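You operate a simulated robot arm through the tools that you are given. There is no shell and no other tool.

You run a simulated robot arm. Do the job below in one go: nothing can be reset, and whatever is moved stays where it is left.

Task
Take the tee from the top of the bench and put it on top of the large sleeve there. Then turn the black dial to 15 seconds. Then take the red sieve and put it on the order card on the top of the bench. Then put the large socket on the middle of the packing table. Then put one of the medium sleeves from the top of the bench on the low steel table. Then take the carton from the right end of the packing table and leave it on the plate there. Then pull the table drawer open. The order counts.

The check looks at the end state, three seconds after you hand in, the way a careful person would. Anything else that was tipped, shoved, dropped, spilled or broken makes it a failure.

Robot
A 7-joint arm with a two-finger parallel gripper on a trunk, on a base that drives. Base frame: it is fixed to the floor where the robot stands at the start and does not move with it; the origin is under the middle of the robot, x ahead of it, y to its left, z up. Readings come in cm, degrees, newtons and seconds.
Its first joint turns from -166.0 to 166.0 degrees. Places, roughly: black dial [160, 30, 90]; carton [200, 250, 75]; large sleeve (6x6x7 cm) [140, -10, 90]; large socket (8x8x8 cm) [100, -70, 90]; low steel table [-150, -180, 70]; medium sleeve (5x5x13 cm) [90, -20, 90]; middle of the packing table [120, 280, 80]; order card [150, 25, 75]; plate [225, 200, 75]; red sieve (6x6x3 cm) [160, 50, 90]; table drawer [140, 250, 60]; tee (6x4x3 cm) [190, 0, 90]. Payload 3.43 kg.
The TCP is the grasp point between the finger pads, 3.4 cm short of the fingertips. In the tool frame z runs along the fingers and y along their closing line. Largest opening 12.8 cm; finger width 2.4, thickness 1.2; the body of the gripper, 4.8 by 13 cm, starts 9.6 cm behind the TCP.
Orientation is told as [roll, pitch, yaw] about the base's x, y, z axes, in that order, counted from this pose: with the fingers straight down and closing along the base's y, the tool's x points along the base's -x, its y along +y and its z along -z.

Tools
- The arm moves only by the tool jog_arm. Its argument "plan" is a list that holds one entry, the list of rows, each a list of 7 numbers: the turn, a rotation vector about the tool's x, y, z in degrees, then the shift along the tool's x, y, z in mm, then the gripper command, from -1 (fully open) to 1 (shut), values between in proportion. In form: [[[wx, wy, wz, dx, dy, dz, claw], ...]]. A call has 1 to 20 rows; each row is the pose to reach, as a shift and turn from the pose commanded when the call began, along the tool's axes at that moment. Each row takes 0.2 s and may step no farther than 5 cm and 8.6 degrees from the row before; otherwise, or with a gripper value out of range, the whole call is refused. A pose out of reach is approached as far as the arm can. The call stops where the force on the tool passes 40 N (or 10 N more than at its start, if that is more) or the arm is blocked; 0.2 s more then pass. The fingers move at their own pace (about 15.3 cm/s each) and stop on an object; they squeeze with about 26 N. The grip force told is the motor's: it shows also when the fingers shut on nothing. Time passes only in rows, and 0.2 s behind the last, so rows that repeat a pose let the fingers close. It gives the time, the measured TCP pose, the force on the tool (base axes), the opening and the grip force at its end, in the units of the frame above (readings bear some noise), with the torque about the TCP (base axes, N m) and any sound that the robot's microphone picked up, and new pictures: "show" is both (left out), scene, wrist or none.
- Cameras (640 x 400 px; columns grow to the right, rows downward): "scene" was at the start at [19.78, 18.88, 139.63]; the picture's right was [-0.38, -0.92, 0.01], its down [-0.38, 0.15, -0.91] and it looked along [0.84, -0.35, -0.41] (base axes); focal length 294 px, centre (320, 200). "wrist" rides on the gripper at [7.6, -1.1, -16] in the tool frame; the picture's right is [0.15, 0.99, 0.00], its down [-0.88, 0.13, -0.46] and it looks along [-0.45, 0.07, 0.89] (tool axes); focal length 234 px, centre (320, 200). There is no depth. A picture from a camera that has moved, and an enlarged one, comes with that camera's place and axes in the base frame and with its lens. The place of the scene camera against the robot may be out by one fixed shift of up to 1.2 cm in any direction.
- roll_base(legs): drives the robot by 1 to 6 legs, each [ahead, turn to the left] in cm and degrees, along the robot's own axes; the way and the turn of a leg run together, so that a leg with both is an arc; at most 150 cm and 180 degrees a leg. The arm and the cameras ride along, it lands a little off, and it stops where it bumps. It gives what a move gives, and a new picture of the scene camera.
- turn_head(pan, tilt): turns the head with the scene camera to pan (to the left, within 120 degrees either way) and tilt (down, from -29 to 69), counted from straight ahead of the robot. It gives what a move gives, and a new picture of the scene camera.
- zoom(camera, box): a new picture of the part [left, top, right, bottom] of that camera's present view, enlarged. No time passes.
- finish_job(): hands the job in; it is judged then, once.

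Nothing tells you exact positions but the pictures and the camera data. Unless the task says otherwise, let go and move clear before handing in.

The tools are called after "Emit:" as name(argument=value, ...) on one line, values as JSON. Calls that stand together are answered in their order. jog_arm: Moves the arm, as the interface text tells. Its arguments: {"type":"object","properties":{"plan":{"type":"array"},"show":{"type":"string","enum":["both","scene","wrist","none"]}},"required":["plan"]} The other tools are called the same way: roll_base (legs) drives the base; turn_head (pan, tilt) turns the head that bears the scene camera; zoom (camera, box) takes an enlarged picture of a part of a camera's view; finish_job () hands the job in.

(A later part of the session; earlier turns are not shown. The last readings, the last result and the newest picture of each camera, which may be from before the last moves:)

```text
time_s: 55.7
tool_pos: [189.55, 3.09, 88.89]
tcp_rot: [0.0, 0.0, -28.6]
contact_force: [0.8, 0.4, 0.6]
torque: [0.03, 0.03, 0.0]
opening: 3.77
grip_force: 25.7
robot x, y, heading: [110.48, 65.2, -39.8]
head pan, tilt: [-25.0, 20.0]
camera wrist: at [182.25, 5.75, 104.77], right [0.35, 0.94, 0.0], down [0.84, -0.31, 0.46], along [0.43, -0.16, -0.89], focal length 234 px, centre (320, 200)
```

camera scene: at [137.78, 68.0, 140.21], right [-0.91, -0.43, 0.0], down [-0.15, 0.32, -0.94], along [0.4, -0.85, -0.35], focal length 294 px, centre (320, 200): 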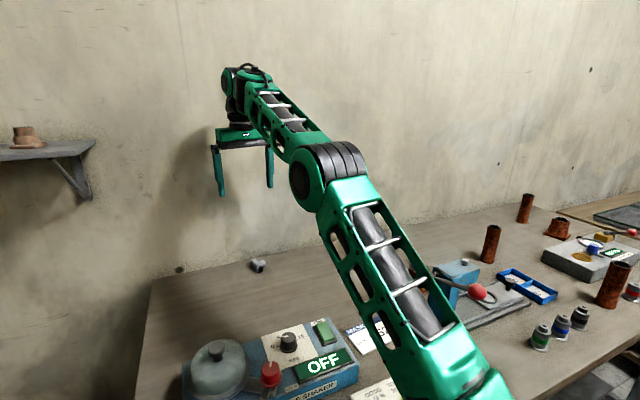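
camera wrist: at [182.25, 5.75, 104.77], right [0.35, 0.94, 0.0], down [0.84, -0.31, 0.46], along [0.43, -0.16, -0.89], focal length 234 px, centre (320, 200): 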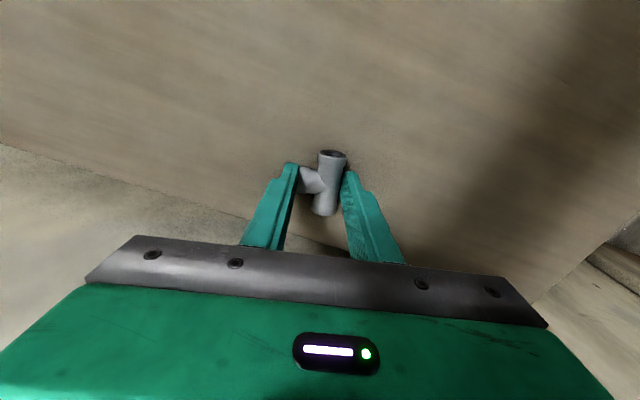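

The tee is gripped, with the fingers stopped at 3.8 cm. I'll lift it and zoom in to see how it sits.

Emit:
jog_arm(plan=[[[0, 0, 0, 0, 0, -30, 1], [0, 0, 0, 0, 0, -70, 1], [0, 0, 0, 20, 0, -110, 1], [0, 0, 0, 20, 0, -110, 1]]], show="both")

Emit:
zoom(camera="wrist", box=[260, 120, 400, 220])

```text
time_s: 56.7
tool_pos: [187.8, 3.84, 100.18]
tcp_rot: [-0.1, 0.0, -28.6]
contact_force: [-0.1, -0.1, -0.9]
torque: [-0.02, 0.02, 0.03]
opening: 3.77
grip_force: 25.9
robot x, y, heading: [110.39, 64.66, -39.9]
head pan, tilt: [-25.0, 20.0]
camera scene: at [138.14, 67.71, 140.16], right [-0.9, -0.43, 0.01], down [-0.16, 0.32, -0.94], along [0.4, -0.85, -0.35], focal length 294 px, centre (320, 200)
camera wrist: at [180.58, 6.5, 116.05], right [0.35, 0.94, 0.0], down [0.84, -0.31, 0.46], along [0.43, -0.16, -0.89], focal length 234 px, centre (320, 200)
```

scene: 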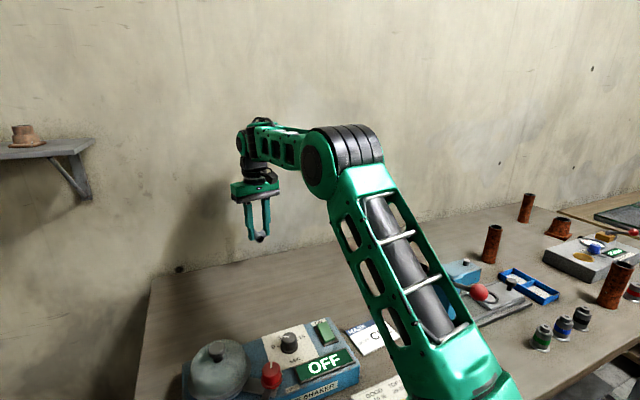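
wrist: 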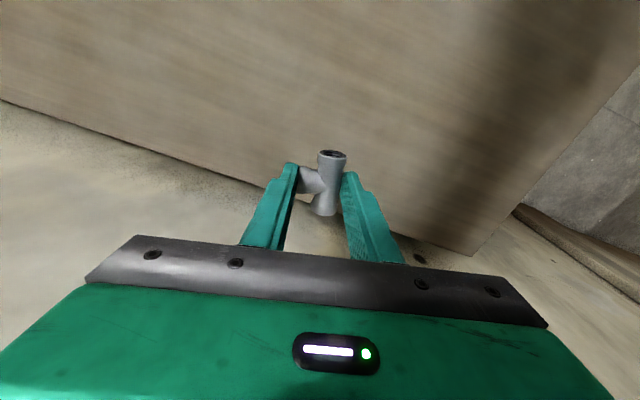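

```text
4.00 times, centred on (330, 170) of wrist
camera zoom: at [180.58, 6.5, 116.05], right [0.35, 0.94, 0.0], down [0.84, -0.31, 0.46], along [0.43, -0.16, -0.89], focal length 937 px, centre (280, 320)
```

zoom: 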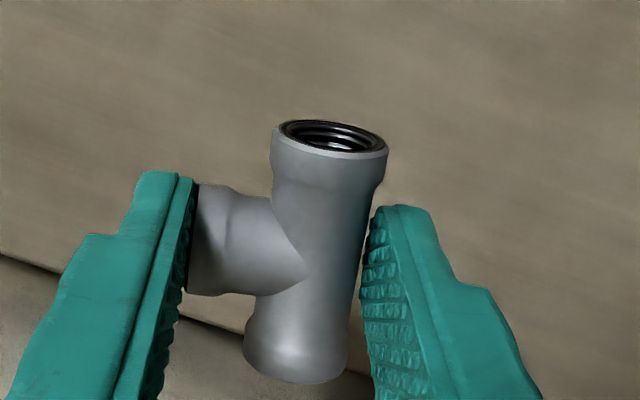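

The tee is held firmly with the run along the tool's x axis. I'll raise it and carry it over to the large sleeve behind the press at about (144, -9).

Emit:
jog_arm(plan=[[[0, 0, 0, 0, 0, -40, 1], [0, 0, 0, 0, 0, -80, 1], [0, 0, 3, 20, -20, -115, 1], [0, 0, 6, 52, -52, -118, 1], [0, 0, 9, 84, -84, -118, 1], [0, 0, 12, 116, -117, -118, 1], [0, 0, 15, 148, -149, -118, 1], [0, 0, 18, 180, -182, -118, 1], [0, 0, 21, 212, -214, -118, 1], [0, 0, 24, 244, -246, -118, 1], [0, 0, 27, 270, -275, -118, 1], [0, 0, 30, 290, -295, -118, 1], [0, 0, 33.4, 300, -305, -118, 1], [0, 0, 33.4, 300, -305, -118, 1]]], show="both")

```text
time_s: 59.7
tool_pos: [146.56, -8.21, 111.89]
tcp_rot: [-0.1, 0.0, -62.1]
contact_force: [-0.8, 0.3, -1.3]
torque: [0.0, 0.0, 0.02]
opening: 3.79
grip_force: 26.1
robot x, y, heading: [110.07, 65.06, -39.9]
head pan, tilt: [-25.0, 20.0]
camera scene: at [138.11, 67.72, 140.16], right [-0.9, -0.43, 0.01], down [-0.16, 0.32, -0.94], along [0.4, -0.85, -0.35], focal length 294 px, centre (320, 200)
camera wrist: at [142.07, -2.04, 127.67], right [0.81, 0.59, 0.0], down [0.53, -0.72, 0.46], along [0.27, -0.37, -0.89], focal length 234 px, centre (320, 200)
```

scene: 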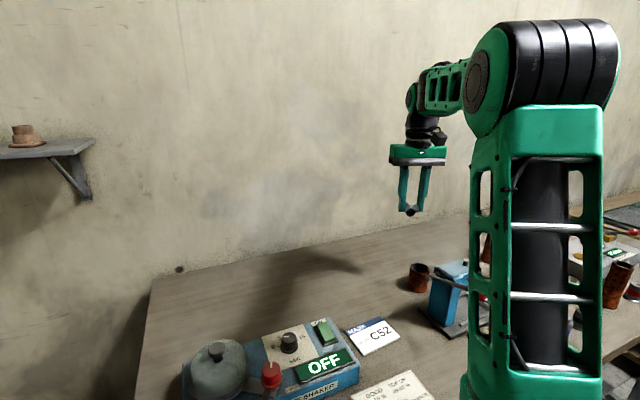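
wrist: 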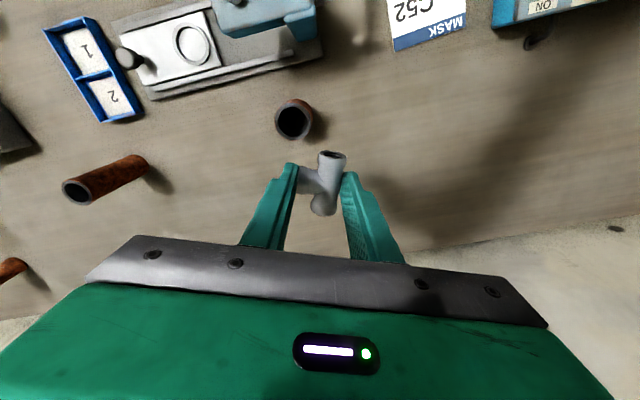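

The large sleeve is in view near (293, 120) in the wrist picture. I'll zoom in to measure its rim.

Emit:
zoom(camera="wrist", box=[240, 80, 360, 160])

```text
5.00 times, centred on (300, 120) of wrist
camera zoom: at [142.07, -2.04, 127.67], right [0.81, 0.59, 0.0], down [0.53, -0.72, 0.46], along [0.27, -0.37, -0.89], focal length 1171 px, centre (420, 600)
```

zoom: 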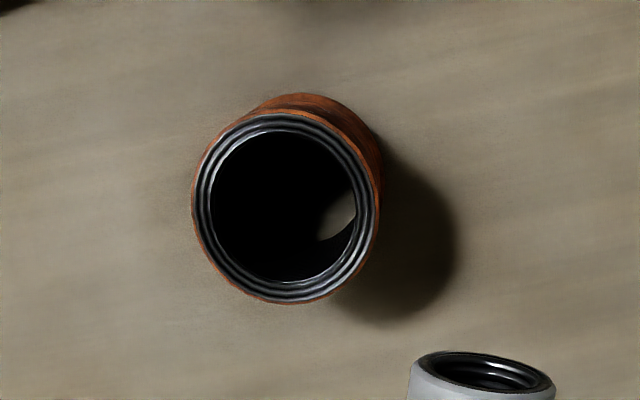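

The sleeve's rim is centred at about (142.1, -8.8), with OD ≈5.5 cm and bore ≈4.2 cm. I'll align the tee's junction over its axis and descend partway to check.

Emit:
jog_arm(plan=[[[0, 0, 0, 8, -24, 0, 1], [0, 0, 0, 16, -47, 0, 1], [0, 0, 0, 16, -47, 45, 1], [0, 0, 0, 16, -47, 85, 1], [0, 0, 0, 16, -47, 85, 1]]], show="both")

Emit:
zoom(camera="wrist", box=[260, 110, 400, 230])

Emit:
zoom(camera="scene", box=[370, 150, 500, 310])

```text
time_s: 60.9
tool_pos: [141.9, -8.78, 103.1]
tcp_rot: [-0.1, -0.1, -62.0]
contact_force: [0.1, 0.2, -1.0]
torque: [0.01, 0.01, -0.03]
opening: 3.78
grip_force: 25.9
robot x, y, heading: [110.56, 65.38, -39.8]
head pan, tilt: [-25.0, 20.0]
camera scene: at [138.11, 67.73, 140.16], right [-0.9, -0.43, 0.01], down [-0.16, 0.32, -0.94], along [0.4, -0.85, -0.35], focal length 294 px, centre (320, 200)
camera wrist: at [137.27, -2.54, 118.87], right [0.8, 0.59, 0.0], down [0.53, -0.72, 0.46], along [0.27, -0.37, -0.89], focal length 234 px, centre (320, 200)
```

scene: 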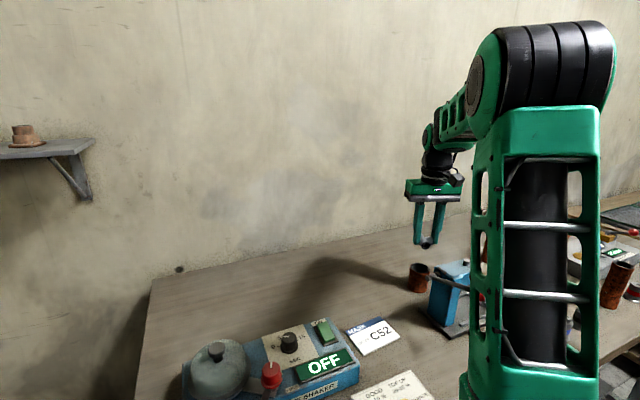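
wrist: 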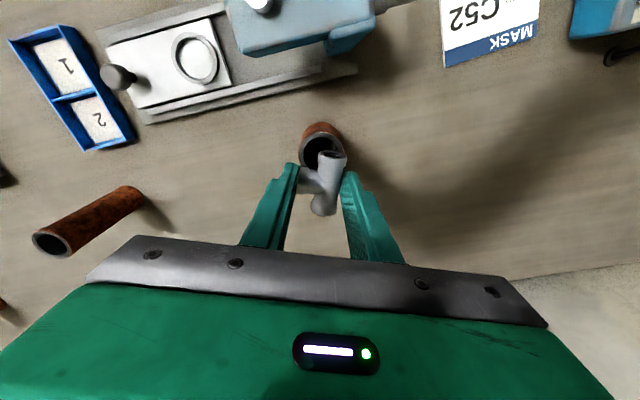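

```text
3.33 times, centred on (330, 170) of wrist
camera zoom: at [137.27, -2.54, 118.87], right [0.8, 0.59, 0.0], down [0.53, -0.72, 0.46], along [0.27, -0.37, -0.89], focal length 781 px, centre (287, 300)
```

zoom: 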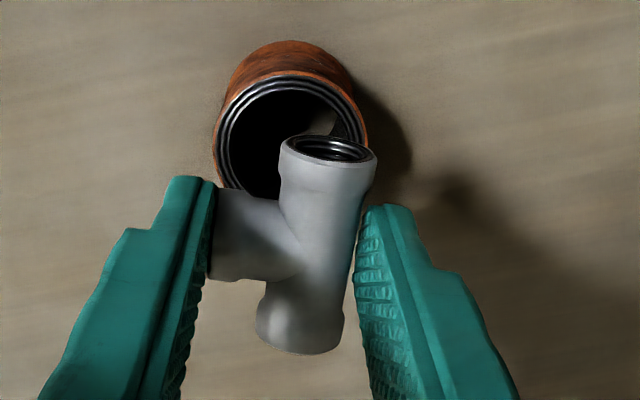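

```text
2.50 times, centred on (435, 230) of scene
camera zoom: at [138.11, 67.73, 140.16], right [-0.9, -0.43, 0.01], down [-0.16, 0.32, -0.94], along [0.4, -0.85, -0.35], focal length 736 px, centre (32, 125)
```

zoom: 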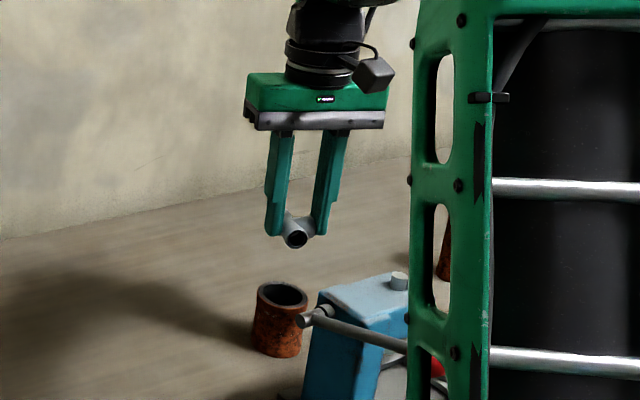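

The tee is about 4 mm off laterally from the sleeve's axis. I'll correct that and lower to just above the rim.

Emit:
jog_arm(plan=[[[0, 0, 0, -1.2, -4, 0, 1], [0, 0, 0, -1.2, -4, 30, 1], [0, 0, 0, -1.2, -4, 55, 1], [0, 0, 0, -1.2, -4, 66, 1], [0, 0, 0, -1.2, -4, 66, 1]]], show="both")

Emit:
zoom(camera="wrist", box=[260, 110, 400, 230])

Emit:
zoom(camera="scene", box=[380, 190, 480, 310])

```text
time_s: 62.1
tool_pos: [141.57, -9.15, 96.5]
tcp_rot: [0.1, 0.1, -62.0]
contact_force: [0.4, -0.7, -1.1]
torque: [0.0, 0.01, -0.01]
opening: 3.78
grip_force: 25.8
robot x, y, heading: [110.06, 65.14, -40.0]
head pan, tilt: [-25.0, 20.0]
camera scene: at [138.11, 67.72, 140.16], right [-0.9, -0.43, 0.01], down [-0.16, 0.32, -0.94], along [0.4, -0.85, -0.35], focal length 294 px, centre (320, 200)
camera wrist: at [136.99, -3.04, 112.4], right [0.8, 0.59, 0.0], down [0.53, -0.72, 0.46], along [0.27, -0.37, -0.89], focal length 234 px, centre (320, 200)
```

scene: 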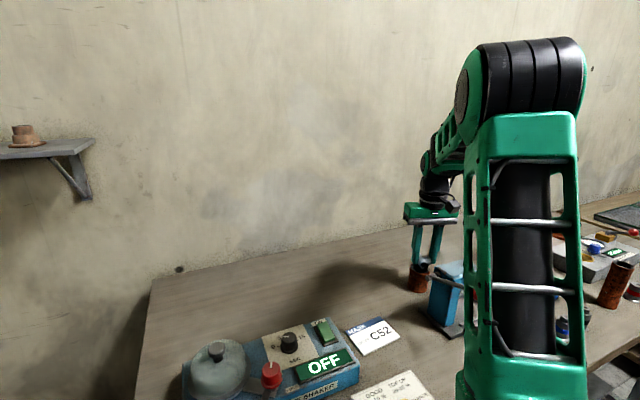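
wrist: 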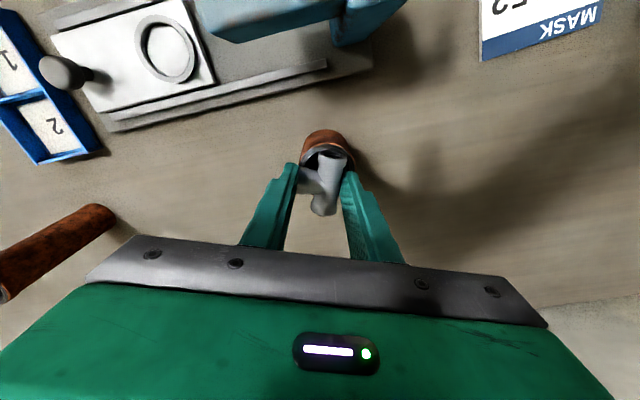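

```text
3.33 times, centred on (330, 170) of wrist
camera zoom: at [136.99, -3.04, 112.4], right [0.8, 0.59, 0.0], down [0.53, -0.72, 0.46], along [0.27, -0.37, -0.89], focal length 781 px, centre (287, 300)
```

zoom: 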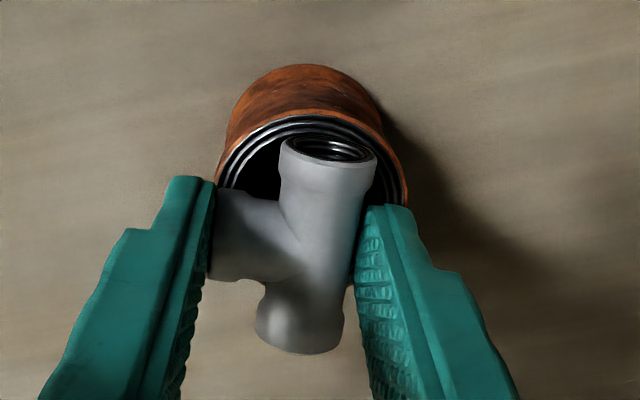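

```text
3.33 times, centred on (430, 250) of scene
camera zoom: at [138.11, 67.72, 140.16], right [-0.9, -0.43, 0.01], down [-0.16, 0.32, -0.94], along [0.4, -0.85, -0.35], focal length 981 px, centre (-47, 33)
```

zoom: 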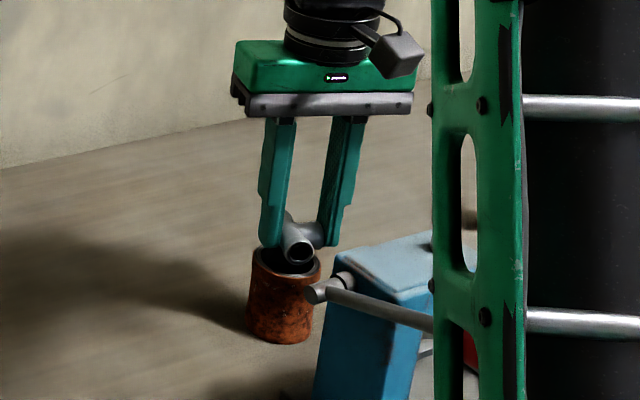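

The tee hovers just above the rim, aligned within about 1–2 mm. I'll lower it in small steps and watch for contact.

Emit:
jog_arm(plan=[[[0, 0, 0, -1, 0.5, 3, 1], [0, 0, 0, -1, 0.5, 6, 1], [0, 0, 0, -1, 0.5, 8, 1], [0, 0, 0, -1, 0.5, 8, 1]]], show="none")

Emit:
zoom(camera="scene", box=[390, 230, 450, 300])

```text
time_s: 63.1
tool_pos: [141.69, -9.21, 95.7]
tcp_rot: [0.0, 0.0, -62.0]
contact_force: [0.5, -0.4, -1.5]
torque: [-0.01, 0.0, -0.01]
opening: 3.78
grip_force: 25.9
robot x, y, heading: [110.45, 64.75, -40.0]
head pan, tilt: [-25.0, 20.0]
```

```text
5.71 times, centred on (420, 265) of scene
camera zoom: at [138.11, 67.72, 140.16], right [-0.9, -0.43, 0.01], down [-0.16, 0.32, -0.94], along [0.4, -0.85, -0.35], focal length 1681 px, centre (-251, -171)
```

zoom: 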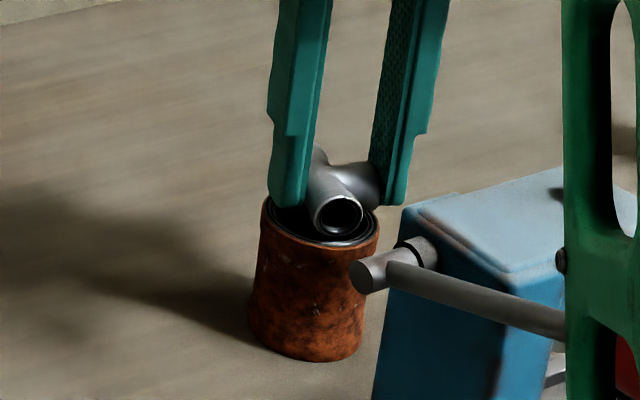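

No contact yet, so I'll keep lowering in fine steps.

Emit:
jog_arm(plan=[[[0, 0, 0, 0, 0, 1.5, 1], [0, 0, 0, 0, 0, 3, 1], [0, 0, 0, 0, 0, 3, 1]]], show="none")

Emit:
jog_arm(plan=[[[0, 0, 0, 0, 0, 1.5, 1], [0, 0, 0, 0, 0, 3, 1], [0, 0, 0, 0, 0, 3, 1]]], show="none")

Emit:
zoom(camera="scene", box=[390, 230, 450, 300])

```text
time_s: 63.9
tool_pos: [141.67, -9.35, 95.56]
tcp_rot: [0.0, -0.2, -62.0]
contact_force: [-3.1, 3.9, 15.0]
torque: [0.38, 0.15, 0.02]
opening: 3.77
grip_force: 25.7
robot x, y, heading: [110.55, 65.26, -39.9]
head pan, tilt: [-25.0, 20.0]
```

```text
time_s: 64.7
tool_pos: [141.75, -9.32, 95.22]
tcp_rot: [0.0, -0.2, -62.0]
contact_force: [-4.1, -1.3, 22.7]
torque: [-0.08, 0.04, -0.01]
opening: 3.78
grip_force: 26.1
robot x, y, heading: [110.54, 65.11, -40.1]
head pan, tilt: [-25.0, 20.0]
```

```text
5.71 times, centred on (420, 265) of scene
camera zoom: at [138.06, 67.8, 140.17], right [-0.9, -0.43, 0.01], down [-0.16, 0.32, -0.94], along [0.4, -0.85, -0.35], focal length 1681 px, centre (-251, -171)
```

zoom: 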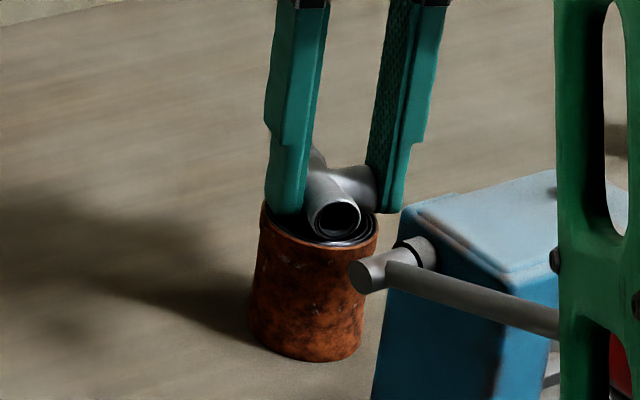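

The tee now rests on the rim with an even load. I'll relieve the pressure slightly, open the fingers a little and check before rising.

Emit:
jog_arm(plan=[[[0, 0, 0, 0, 0, -2, 1], [0, 0, 0, 0, 0, -2, 0.35], [0, 0, 0, 0, 0, -2, 0.25], [0, 0, 0, 0, 0, -2, 0.15], [0, 0, 0, 0, 0, -2, 0.05], [0, 0, 0, 0, 0, -2, 0.0], [0, 0, 0, 0, 0, -2, 0.0]]], show="wrist")

Emit:
zoom(camera="scene", box=[390, 230, 450, 300])

Emit:
zoom(camera="wrist", box=[260, 110, 400, 230])

```text
time_s: 66.3
tool_pos: [141.58, -9.34, 95.43]
tcp_rot: [0.1, -0.1, -62.0]
contact_force: [0.8, 0.2, 0.6]
torque: [0.0, -0.04, -0.04]
opening: 6.4
grip_force: 0.1
robot x, y, heading: [110.55, 65.02, -39.8]
head pan, tilt: [-25.0, 20.0]
camera wrist: at [137.1, -3.22, 111.27], right [0.81, 0.59, 0.0], down [0.53, -0.72, 0.46], along [0.27, -0.37, -0.89], focal length 234 px, centre (320, 200)
```

wrist: 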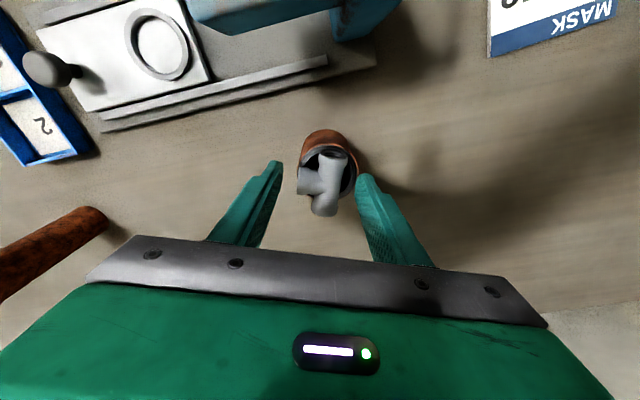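

```text
5.71 times, centred on (420, 265) of scene
camera zoom: at [138.11, 67.72, 140.16], right [-0.9, -0.43, 0.01], down [-0.16, 0.32, -0.94], along [0.4, -0.85, -0.35], focal length 1681 px, centre (-251, -171)
```

zoom: 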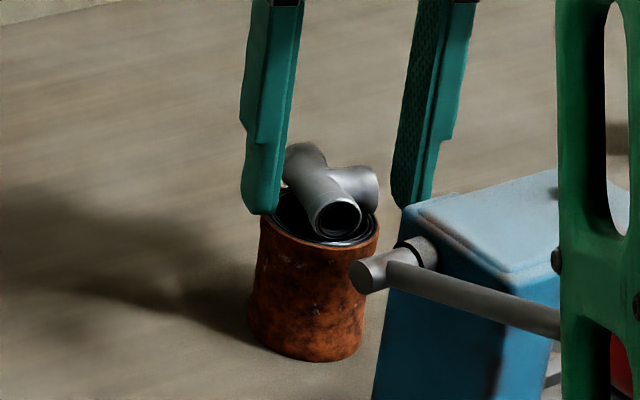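

```text
3.33 times, centred on (330, 170) of wrist
camera zoom: at [137.1, -3.22, 111.27], right [0.81, 0.59, 0.0], down [0.53, -0.72, 0.46], along [0.27, -0.37, -0.89], focal length 781 px, centre (287, 300)
```

zoom: 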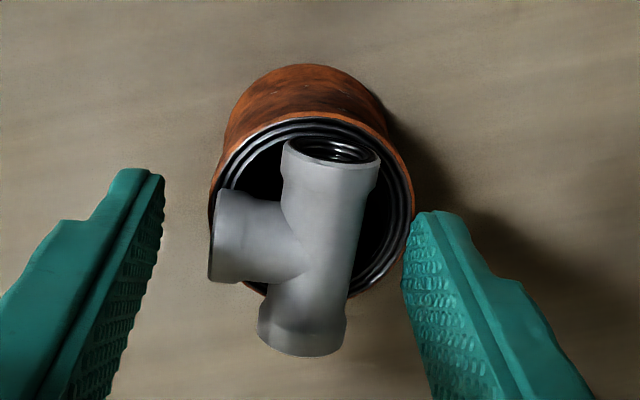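

The tee stays put on the rim. I'll rise straight up and inspect it from above.

Emit:
jog_arm(plan=[[[0, 0, 0, 0, 0, -30, 0], [0, 0, 0, 0, 0, -70, 0], [0, 0, 0, 0, 0, -110, 0], [0, 0, 0, 0, 0, -150, 0], [0, 0, 0, 0, 0, -150, 0]]], show="wrist")

Emit:
zoom(camera="wrist", box=[260, 80, 380, 180])

Emit:
zoom(camera="scene", box=[390, 230, 450, 300])

```text
time_s: 67.5
tool_pos: [141.39, -9.41, 110.58]
tcp_rot: [-0.1, 0.0, -61.9]
contact_force: [0.1, 0.2, -0.4]
torque: [0.01, 0.01, -0.03]
opening: 6.4
grip_force: 0.1
robot x, y, heading: [110.29, 65.2, -39.7]
head pan, tilt: [-25.0, 20.0]
camera wrist: at [136.93, -3.23, 126.37], right [0.8, 0.59, 0.0], down [0.53, -0.72, 0.46], along [0.27, -0.37, -0.89], focal length 234 px, centre (320, 200)
```

wrist: 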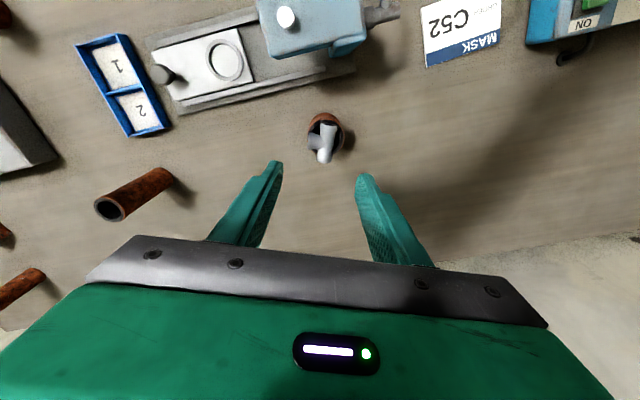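

```text
4.00 times, centred on (320, 130) of wrist
camera zoom: at [136.93, -3.23, 126.37], right [0.8, 0.59, 0.0], down [0.53, -0.72, 0.46], along [0.27, -0.37, -0.89], focal length 937 px, centre (320, 480)
```

zoom: 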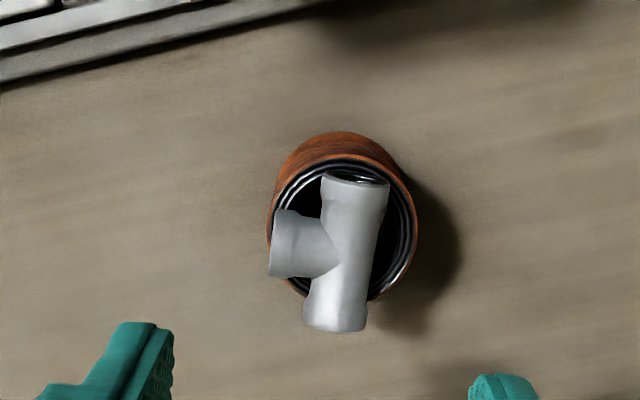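

```text
5.71 times, centred on (420, 265) of scene
camera zoom: at [138.11, 67.72, 140.16], right [-0.9, -0.43, 0.01], down [-0.16, 0.32, -0.94], along [0.4, -0.85, -0.35], focal length 1681 px, centre (-251, -171)
```

zoom: 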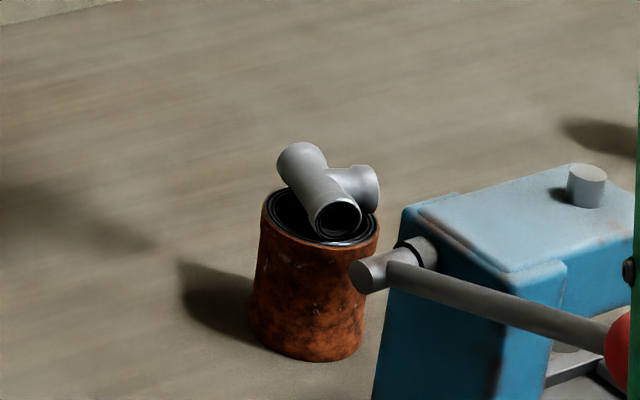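

The tee rests on the sleeve with its junction over the bore. Next is the dial: I'll raise and fold the arm, back off about 30 cm for comfortable reach, and look at the shaker.

Emit:
jog_arm(plan=[[[0, 0, 0, 0, 0, -45, 0], [0, 0, 0, 0, 0, -90, 0], [0, 0, -2, 20, 25, -120, -0.5], [0, 0, -4, 50, 60, -130, -1], [0, 0, -6, 80, 95, -140, -1], [0, 0, -8, 108, 130, -145, -1], [0, 0, -10, 136, 165, -145, -1], [0, 0, -13, 164, 200, -145, -1], [0, 0, -16, 192, 235, -145, -1], [0, 0, -19, 220, 270, -145, -1], [0, 0, -22, 240, 300, -145, -1], [0, 0, -22, 240, 300, -145, -1]]], show="none")

Emit:
roll_base(legs=[[-29, 0]])

Emit:
turn_head(pan=-8, tilt=30)

```text
time_s: 70.1
tool_pos: [156.78, 26.08, 124.86]
tcp_rot: [-0.2, -0.1, -40.0]
contact_force: [1.0, 0.2, 0.4]
torque: [0.02, 0.0, 0.01]
opening: 12.79
grip_force: 0.1
robot x, y, heading: [110.44, 64.72, -40.1]
head pan, tilt: [-25.0, 20.0]
```

```text
time_s: 72.1
tool_pos: [134.26, 43.93, 124.72]
tcp_rot: [-0.2, 0.0, -40.9]
contact_force: [-0.9, 0.2, -0.5]
torque: [0.01, -0.01, -0.03]
opening: 12.8
grip_force: 0.0
robot x, y, heading: [88.62, 83.39, -40.8]
head pan, tilt: [-25.0, 20.0]
camera scene: at [116.11, 85.94, 140.16], right [-0.91, -0.41, 0.01], down [-0.15, 0.32, -0.94], along [0.38, -0.85, -0.35], focal length 294 px, centre (320, 200)
```

scene: 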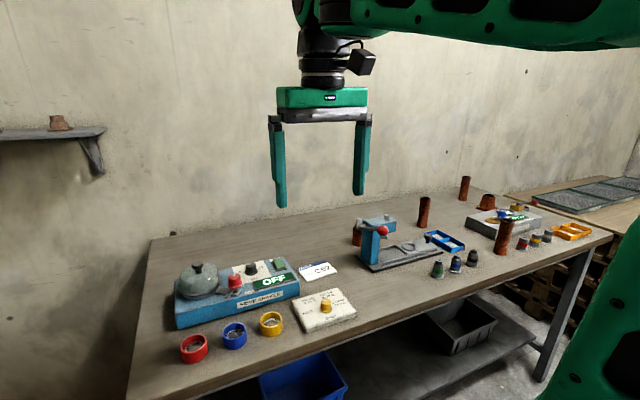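

```text
time_s: 72.9
tool_pos: [133.11, 44.99, 125.69]
tcp_rot: [-0.1, -0.8, -40.9]
contact_force: [-0.6, -0.2, -0.5]
torque: [-0.03, 0.01, 0.01]
opening: 12.81
grip_force: 0.0
robot x, y, heading: [88.04, 83.23, -40.6]
head pan, tilt: [-8.0, 30.0]
camera scene: at [118.23, 87.64, 138.55], right [-0.75, -0.66, 0.0], down [-0.34, 0.38, -0.86], along [0.57, -0.65, -0.51], focal length 294 px, centre (320, 200)
```

scene: 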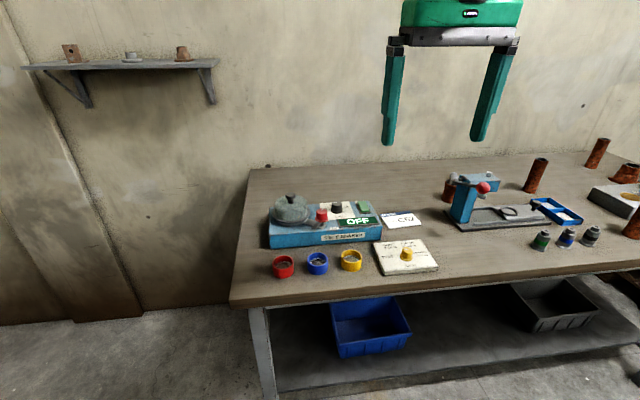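

Emit:
zoom(camera="scene", box=[290, 190, 390, 250])

Emit:
zoom(camera="scene", box=[430, 155, 530, 225])

```text
6.40 times, centred on (340, 220) of scene
camera zoom: at [118.23, 87.64, 138.55], right [-0.75, -0.66, 0.0], down [-0.34, 0.38, -0.86], along [0.57, -0.65, -0.51], focal length 1883 px, centre (192, 72)
```

zoom: 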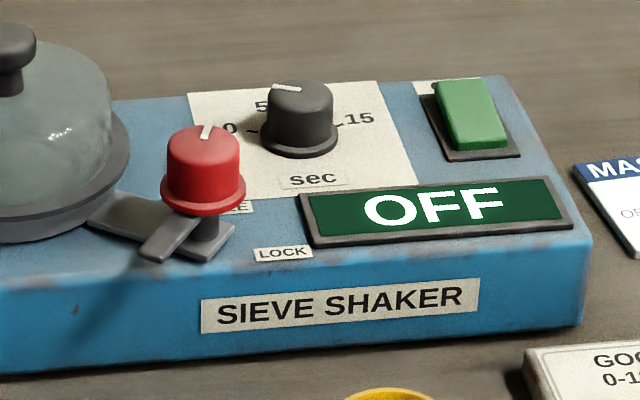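

```text
5.71 times, centred on (480, 190) of scene
camera zoom: at [118.23, 87.64, 138.55], right [-0.75, -0.66, 0.0], down [-0.34, 0.38, -0.86], along [0.57, -0.65, -0.51], focal length 1681 px, centre (-594, 257)
```

zoom: 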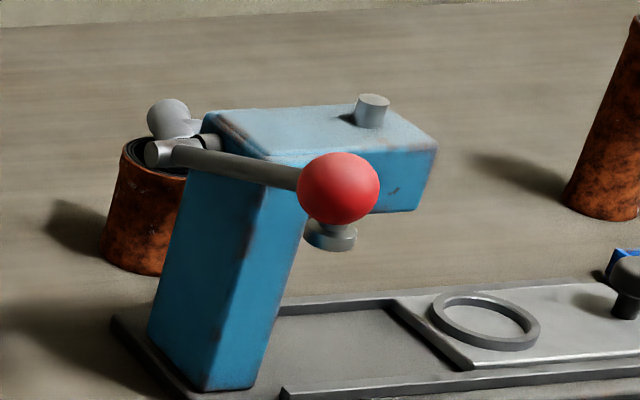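

The dial now points left and the scale shows 0, 5, (10) and 15. I'll bring the wrist camera over it for a top view.

Emit:
jog_arm(plan=[[[0, 0.4, 0, -40, 12, 15, -1], [0, 0.8, 0, -80, 25, 30, -1], [0, 0.8, 0, -120, 38, 45, -1], [0, 0.8, 0, -160, 50, 55, -1], [0, 0.8, 0, -200, 62, 65, -1], [0, 0.8, 0, -215, 67, 65, -1], [0, 0.8, 0, -215, 67, 65, -1]]], show="wrist")

Emit:
zoom(camera="wrist", box=[220, 80, 420, 220])

```text
time_s: 74.5
tool_pos: [153.74, 36.02, 119.22]
tcp_rot: [0.1, 0.1, -40.9]
contact_force: [0.6, 0.0, -0.5]
torque: [0.03, -0.03, -0.01]
opening: 12.82
grip_force: 0.0
robot x, y, heading: [88.31, 83.93, -40.7]
head pan, tilt: [-8.0, 30.0]
camera wrist: at [147.24, 40.0, 135.06], right [0.54, 0.84, 0.0], down [0.75, -0.48, 0.45], along [0.38, -0.24, -0.89], focal length 234 px, centre (320, 200)
```

wrist: 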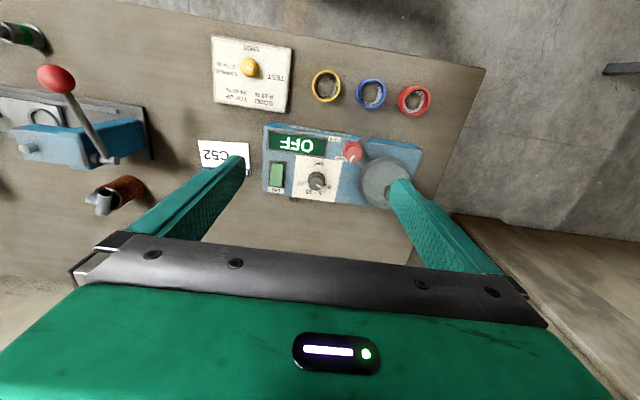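

```text
2.86 times, centred on (320, 150) of wrist
camera zoom: at [147.24, 40.0, 135.06], right [0.54, 0.84, 0.0], down [0.75, -0.48, 0.45], along [0.38, -0.24, -0.89], focal length 669 px, centre (320, 343)
```

zoom: 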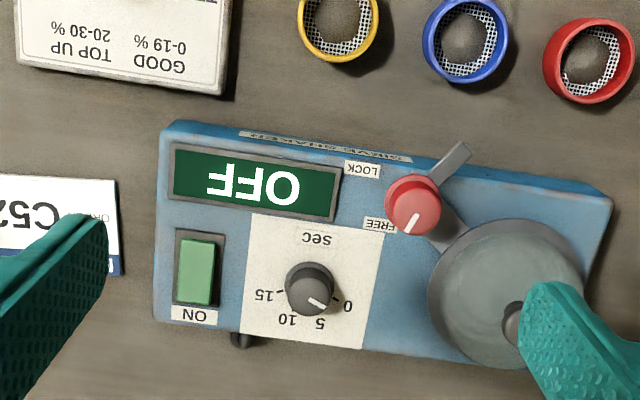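

I see the dial scale upside down: 0, 5, 10, 15, with the pointer now between 0 and 5. I'll zoom closer.

Emit:
zoom(camera="wrist", box=[290, 150, 345, 205])

```text
7.27 times, centred on (318, 178) of wrist
camera zoom: at [147.24, 40.0, 135.06], right [0.54, 0.84, 0.0], down [0.75, -0.48, 0.45], along [0.38, -0.24, -0.89], focal length 1703 px, centre (338, 364)
```

zoom: 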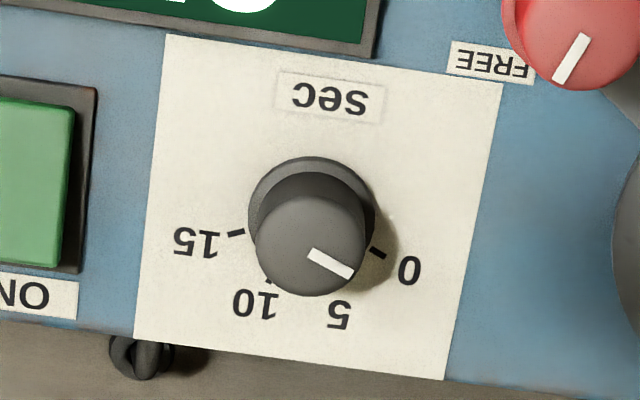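

The pointer sits at 0 and 15 is about 140° clockwise from it as seen from above. I'll centre over the knob at about (162, 29.9) and take a closer look before gripping.

Emit:
jog_arm(plan=[[[0, 0, 0, -25, 2, 20, 0.1], [0, 0, 0, -50, 4, 45, 0.1], [0, 0, 0, -75, 6, 75, 0.1], [0, 0, 0, -102, 8, 105, 0.1], [0, 0, 0, -102, 8, 130, 0.1], [0, 0, 0, -102, 8, 130, 0.1]]], show="wrist")

Emit:
zoom(camera="wrist", box=[260, 110, 380, 210])

```text
time_s: 75.9
tool_pos: [162.13, 29.62, 106.44]
tcp_rot: [0.0, -0.1, -40.9]
contact_force: [0.6, -0.6, 0.0]
torque: [-0.02, -0.03, 0.03]
opening: 5.77
grip_force: 0.0
robot x, y, heading: [88.15, 83.5, -40.6]
head pan, tilt: [-8.0, 30.0]
camera wrist: at [155.53, 33.73, 122.24], right [0.54, 0.84, 0.0], down [0.75, -0.48, 0.45], along [0.38, -0.24, -0.89], focal length 234 px, centre (320, 200)
```

wrist: 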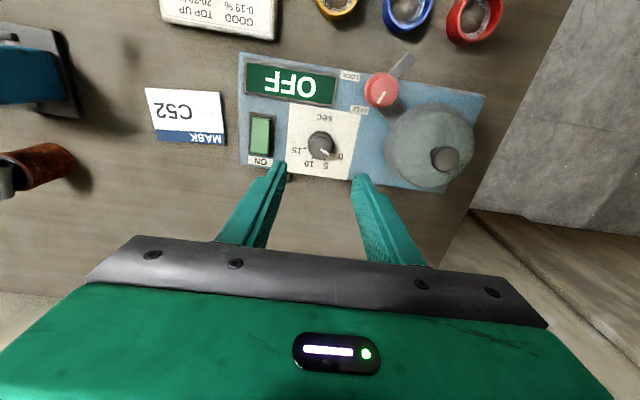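

```text
4.00 times, centred on (320, 160) of wrist
camera zoom: at [155.53, 33.73, 122.24], right [0.54, 0.84, 0.0], down [0.75, -0.48, 0.45], along [0.38, -0.24, -0.89], focal length 937 px, centre (320, 360)
```

zoom: 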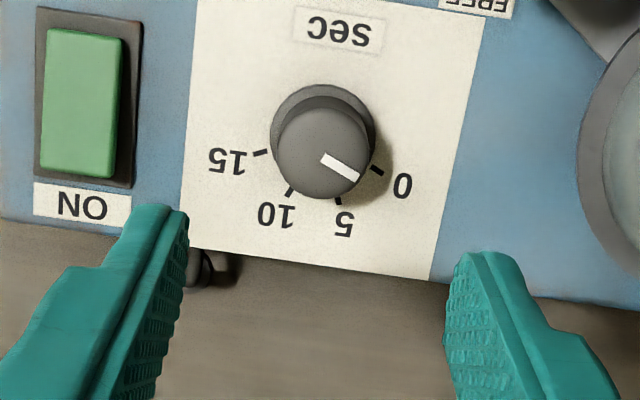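

The dial ticks are clear and need about 136° of clockwise turn. I'll centre over the knob and pre-rotate the gripper by -68° so the turn stays balanced.

Emit:
jog_arm(plan=[[[0, 0, -8, -0.8, 2.4, 0, 0.1], [0, 0, -16, -0.8, 2.4, 0, 0.1], [0, 0, -24, -0.8, 2.4, 0, 0.1], [0, 0, -32, -0.8, 2.4, 0, 0.1], [0, 0, -40, -0.8, 2.4, 0, 0.1], [0, 0, -48, -0.8, 2.4, 0, 0.1], [0, 0, -56, -0.8, 2.4, 0, 0.1], [0, 0, -64, -0.8, 2.4, 0, 0.1], [0, 0, -68, -0.8, 2.4, 0, 0.1], [0, 0, -68, -0.8, 2.4, 0, 0.1], [0, 0, -68, -0.8, 2.4, 0, 0.1]]], show="wrist")

Emit:
zoom(camera="wrist", box=[260, 110, 380, 210])

```text
time_s: 78.3
tool_pos: [162.22, 30.05, 106.46]
tcp_rot: [0.1, 0.0, 27.2]
contact_force: [-0.8, 0.1, 0.2]
torque: [-0.04, 0.01, 0.0]
opening: 5.78
grip_force: 0.0
robot x, y, heading: [88.55, 83.25, -40.4]
head pan, tilt: [-8.0, 30.0]
camera wrist: at [155.88, 25.5, 122.28], right [-0.58, 0.81, 0.0], down [0.72, 0.52, 0.46], along [0.37, 0.27, -0.89], focal length 234 px, centre (320, 200)
```

wrist: 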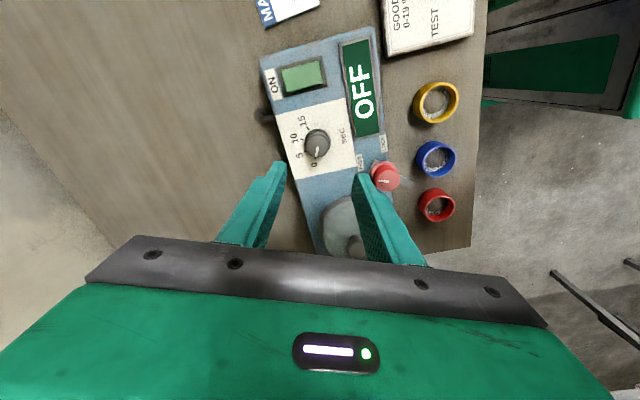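

```text
4.00 times, centred on (320, 160) of wrist
camera zoom: at [155.88, 25.5, 122.28], right [-0.58, 0.81, 0.0], down [0.72, 0.52, 0.46], along [0.37, 0.27, -0.89], focal length 937 px, centre (320, 360)
```

zoom: 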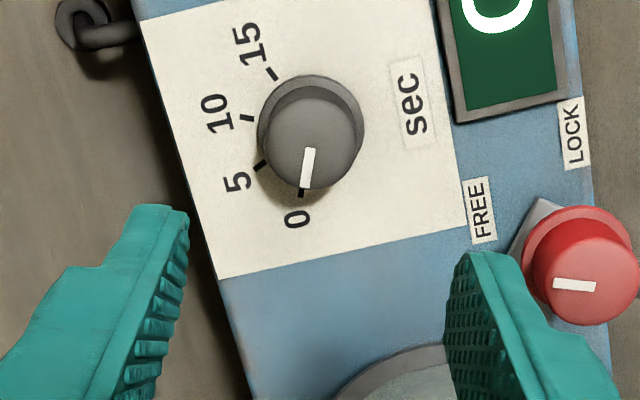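

I have two consistent estimates of the knob axis at about (162.15, 29.8). I'll shift slightly and descend to just above the knob for a final check.

Emit:
jog_arm(plan=[[[0, 0, 0, 1.7, -1.5, 20, 0.1], [0, 0, 0, 1.7, -1.5, 50, 0.1], [0, 0, 0, 1.7, -1.5, 78, 0.1], [0, 0, 0, 1.7, -1.5, 78, 0.1]]], show="wrist")

Emit:
zoom(camera="wrist", box=[260, 110, 380, 210])

Emit:
zoom(camera="scene", box=[280, 170, 400, 250])

```text
time_s: 79.3
tool_pos: [162.12, 29.8, 98.53]
tcp_rot: [0.1, 0.1, 27.1]
contact_force: [-0.2, -0.1, 0.0]
torque: [0.02, -0.04, -0.01]
opening: 5.76
grip_force: 0.0
robot x, y, heading: [88.45, 83.49, -40.6]
head pan, tilt: [-8.0, 30.0]
camera wrist: at [155.88, 25.32, 114.31], right [-0.58, 0.81, 0.0], down [0.72, 0.52, 0.46], along [0.37, 0.27, -0.89], focal length 234 px, centre (320, 200)
```

wrist: 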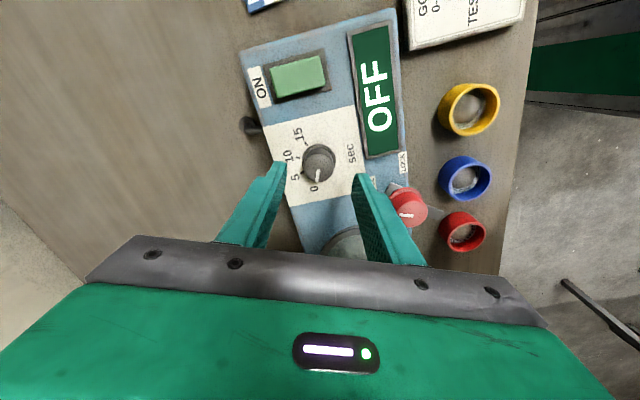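

```text
4.00 times, centred on (320, 160) of wrist
camera zoom: at [155.88, 25.32, 114.31], right [-0.58, 0.81, 0.0], down [0.72, 0.52, 0.46], along [0.37, 0.27, -0.89], focal length 937 px, centre (320, 360)
```

zoom: 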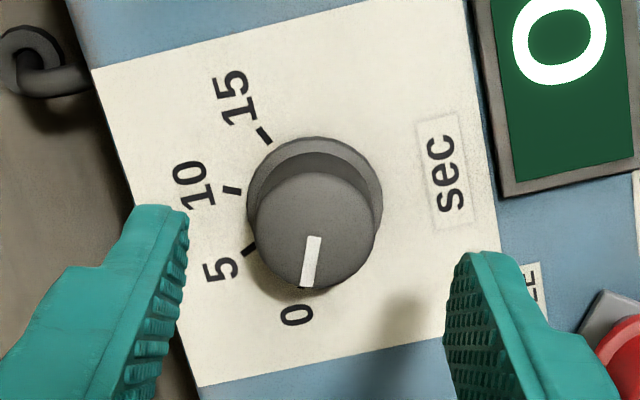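

```text
5.00 times, centred on (340, 210) of scene
camera zoom: at [118.24, 87.64, 138.55], right [-0.75, -0.66, 0.0], down [-0.34, 0.38, -0.86], along [0.57, -0.65, -0.51], focal length 1471 px, centre (220, 150)
```

zoom: 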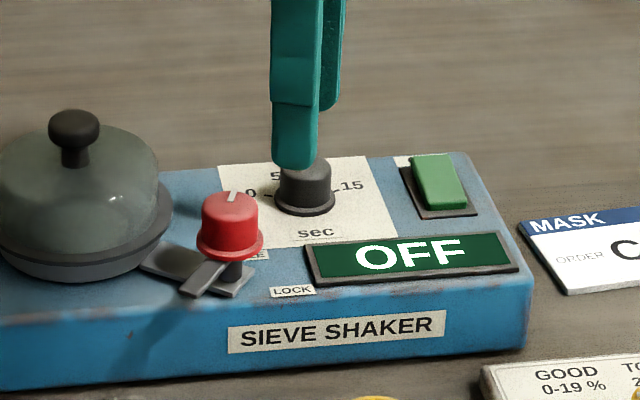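

The knob is centred between the fingers. I'll descend around it and close gently.

Emit:
jog_arm(plan=[[[0, 0, 0, 1, 0, 20, 0.1], [0, 0, 0, 1, 0, 36, 0.1], [0, 0, 0, 1, 0, 36, 0.3], [0, 0, 0, 1, 0, 36, 0.4], [0, 0, 0, 1, 0, 36, 0.48], [0, 0, 0, 1, 0, 36, 0.54]]], show="wrist")

Emit:
zoom(camera="wrist", box=[260, 130, 380, 230])

```text
time_s: 80.7
tool_pos: [162.12, 29.78, 95.09]
tcp_rot: [0.0, 0.0, 27.1]
contact_force: [0.9, -1.8, -0.6]
torque: [-0.07, -0.06, 0.01]
opening: 3.04
grip_force: 1.4
robot x, y, heading: [88.2, 83.67, -40.6]
head pan, tilt: [-8.0, 30.0]
camera wrist: at [155.84, 25.2, 110.82], right [-0.58, 0.81, 0.0], down [0.72, 0.52, 0.46], along [0.37, 0.27, -0.89], focal length 234 px, centre (320, 200)
```

wrist: 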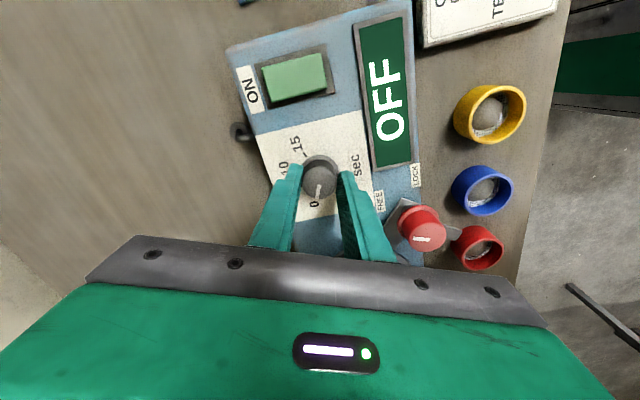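

```text
4.00 times, centred on (320, 180) of wrist
camera zoom: at [155.84, 25.2, 110.82], right [-0.58, 0.81, 0.0], down [0.72, 0.52, 0.46], along [0.37, 0.27, -0.89], focal length 937 px, centre (320, 280)
```

zoom: 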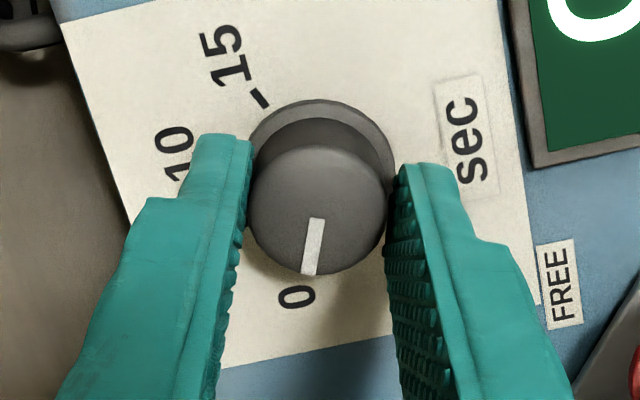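

The fingers just touch the knob. I'll make a small centring tweak and then close fully to grip it.

Emit:
jog_arm(plan=[[[0, 0, 0, -1, -0.5, 0, 0.5], [0, 0, 0, -1, -0.5, 0, 0.56], [0, 0, 0, -1, -0.5, 0, 1], [0, 0, 0, -1, -0.5, 0, 1], [0, 0, 0, -1, -0.5, 0, 1]]], show="none")

```text
time_s: 81.9
tool_pos: [162.1, 29.74, 94.93]
tcp_rot: [0.0, -0.1, 27.1]
contact_force: [1.4, -2.6, 0.0]
torque: [-0.12, -0.05, -0.06]
opening: 2.88
grip_force: 45.2
robot x, y, heading: [87.99, 83.86, -40.9]
head pan, tilt: [-8.0, 30.0]
```

The knob is gripped at 2.9 cm. I'll turn the first 40° clockwise and check that it follows.

Emit:
jog_arm(plan=[[[0, 0, 8, 0, 0, 0, 1], [0, 0, 16, 0, 0, 0, 1], [0, 0, 24, 0, 0, 0, 1], [0, 0, 32, 0, 0, 0, 1], [0, 0, 40, 0, 0, 0, 1], [0, 0, 40, 0, 0, 0, 1]]], show="wrist")

Emit:
zoom(camera="wrist", box=[260, 130, 380, 230])

```text
time_s: 83.3
tool_pos: [162.25, 29.66, 95.07]
tcp_rot: [0.0, 0.0, -12.9]
contact_force: [12.3, -5.7, -2.5]
torque: [-0.19, -0.41, -0.03]
opening: 2.89
grip_force: 45.3
robot x, y, heading: [88.6, 83.89, -40.9]
head pan, tilt: [-8.0, 30.0]
camera wrist: at [154.49, 30.23, 110.82], right [0.08, 1.0, 0.0], down [0.89, -0.07, 0.46], along [0.45, -0.04, -0.89], focal length 234 px, centre (320, 200)
```

wrist: 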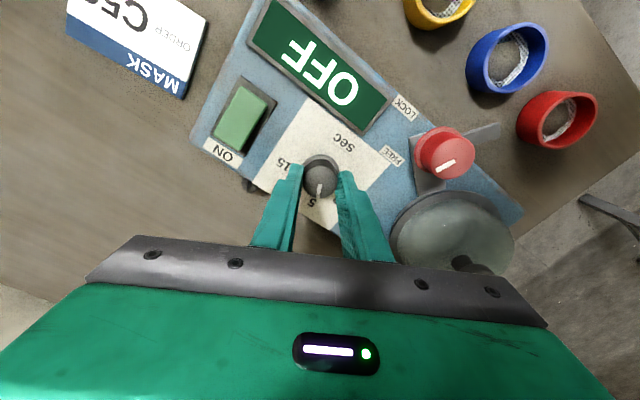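

```text
4.00 times, centred on (320, 180) of wrist
camera zoom: at [154.49, 30.23, 110.82], right [0.08, 1.0, 0.0], down [0.89, -0.07, 0.46], along [0.45, -0.04, -0.89], focal length 937 px, centre (320, 280)
```

zoom: 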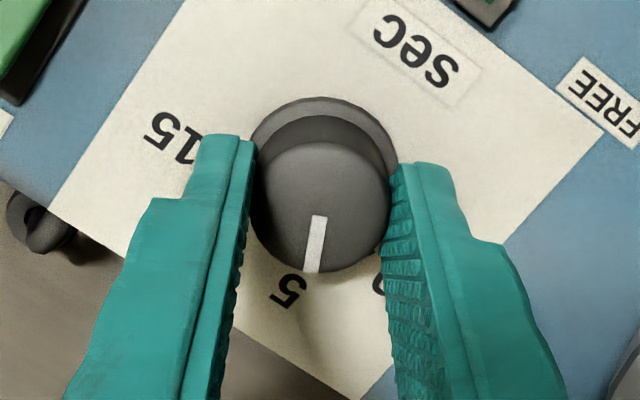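

The knob follows the gripper and is now near 4.4 s, with a small side load. I'll ease the centre by 2 mm and keep turning to about 135° total.

Emit:
jog_arm(plan=[[[0, 0, 4, -1.5, -0.4, 0, 1], [0, 0, 12, -2, -0.4, 0, 1], [0, 0, 20, -2, -0.4, 0, 1], [0, 0, 28, -2, -0.4, 0, 1], [0, 0, 36, -2, -0.4, 0, 1], [0, 0, 44, -2, -0.4, 0, 1], [0, 0, 52, -2, -0.4, 0, 1], [0, 0, 60, -2, -0.4, 0, 1], [0, 0, 60, -2, -0.4, 0, 1]]], show="wrist")

Emit:
zoom(camera="wrist", box=[260, 130, 380, 230])

```text
time_s: 85.3
tool_pos: [162.26, 29.64, 95.14]
tcp_rot: [-0.1, -0.1, -73.1]
contact_force: [-22.2, 1.7, 5.0]
torque: [0.03, 0.78, -0.03]
opening: 2.92
grip_force: 45.5
robot x, y, heading: [88.06, 83.05, -40.2]
head pan, tilt: [-8.0, 30.0]
camera wrist: at [158.87, 36.53, 110.82], right [0.9, 0.43, 0.0], down [0.38, -0.8, 0.46], along [0.19, -0.41, -0.89], focal length 234 px, centre (320, 200)
```

wrist: 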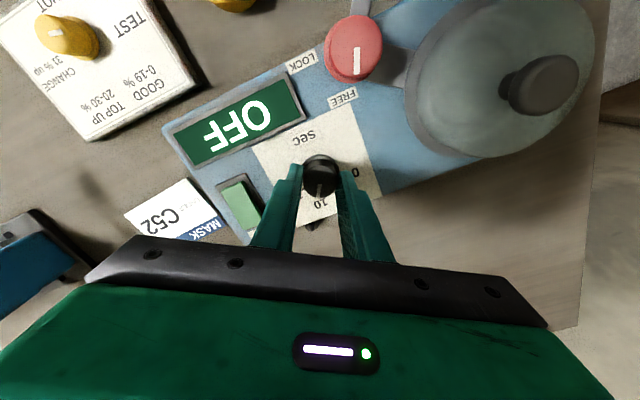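

```text
4.00 times, centred on (320, 180) of wrist
camera zoom: at [158.87, 36.53, 110.82], right [0.9, 0.43, 0.0], down [0.38, -0.8, 0.46], along [0.19, -0.41, -0.89], focal length 937 px, centre (320, 280)
```

zoom: 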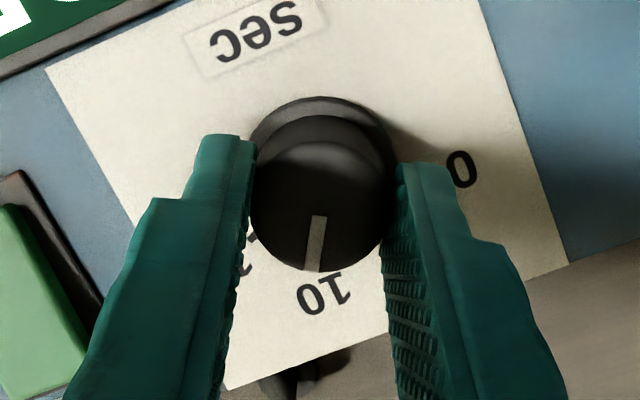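

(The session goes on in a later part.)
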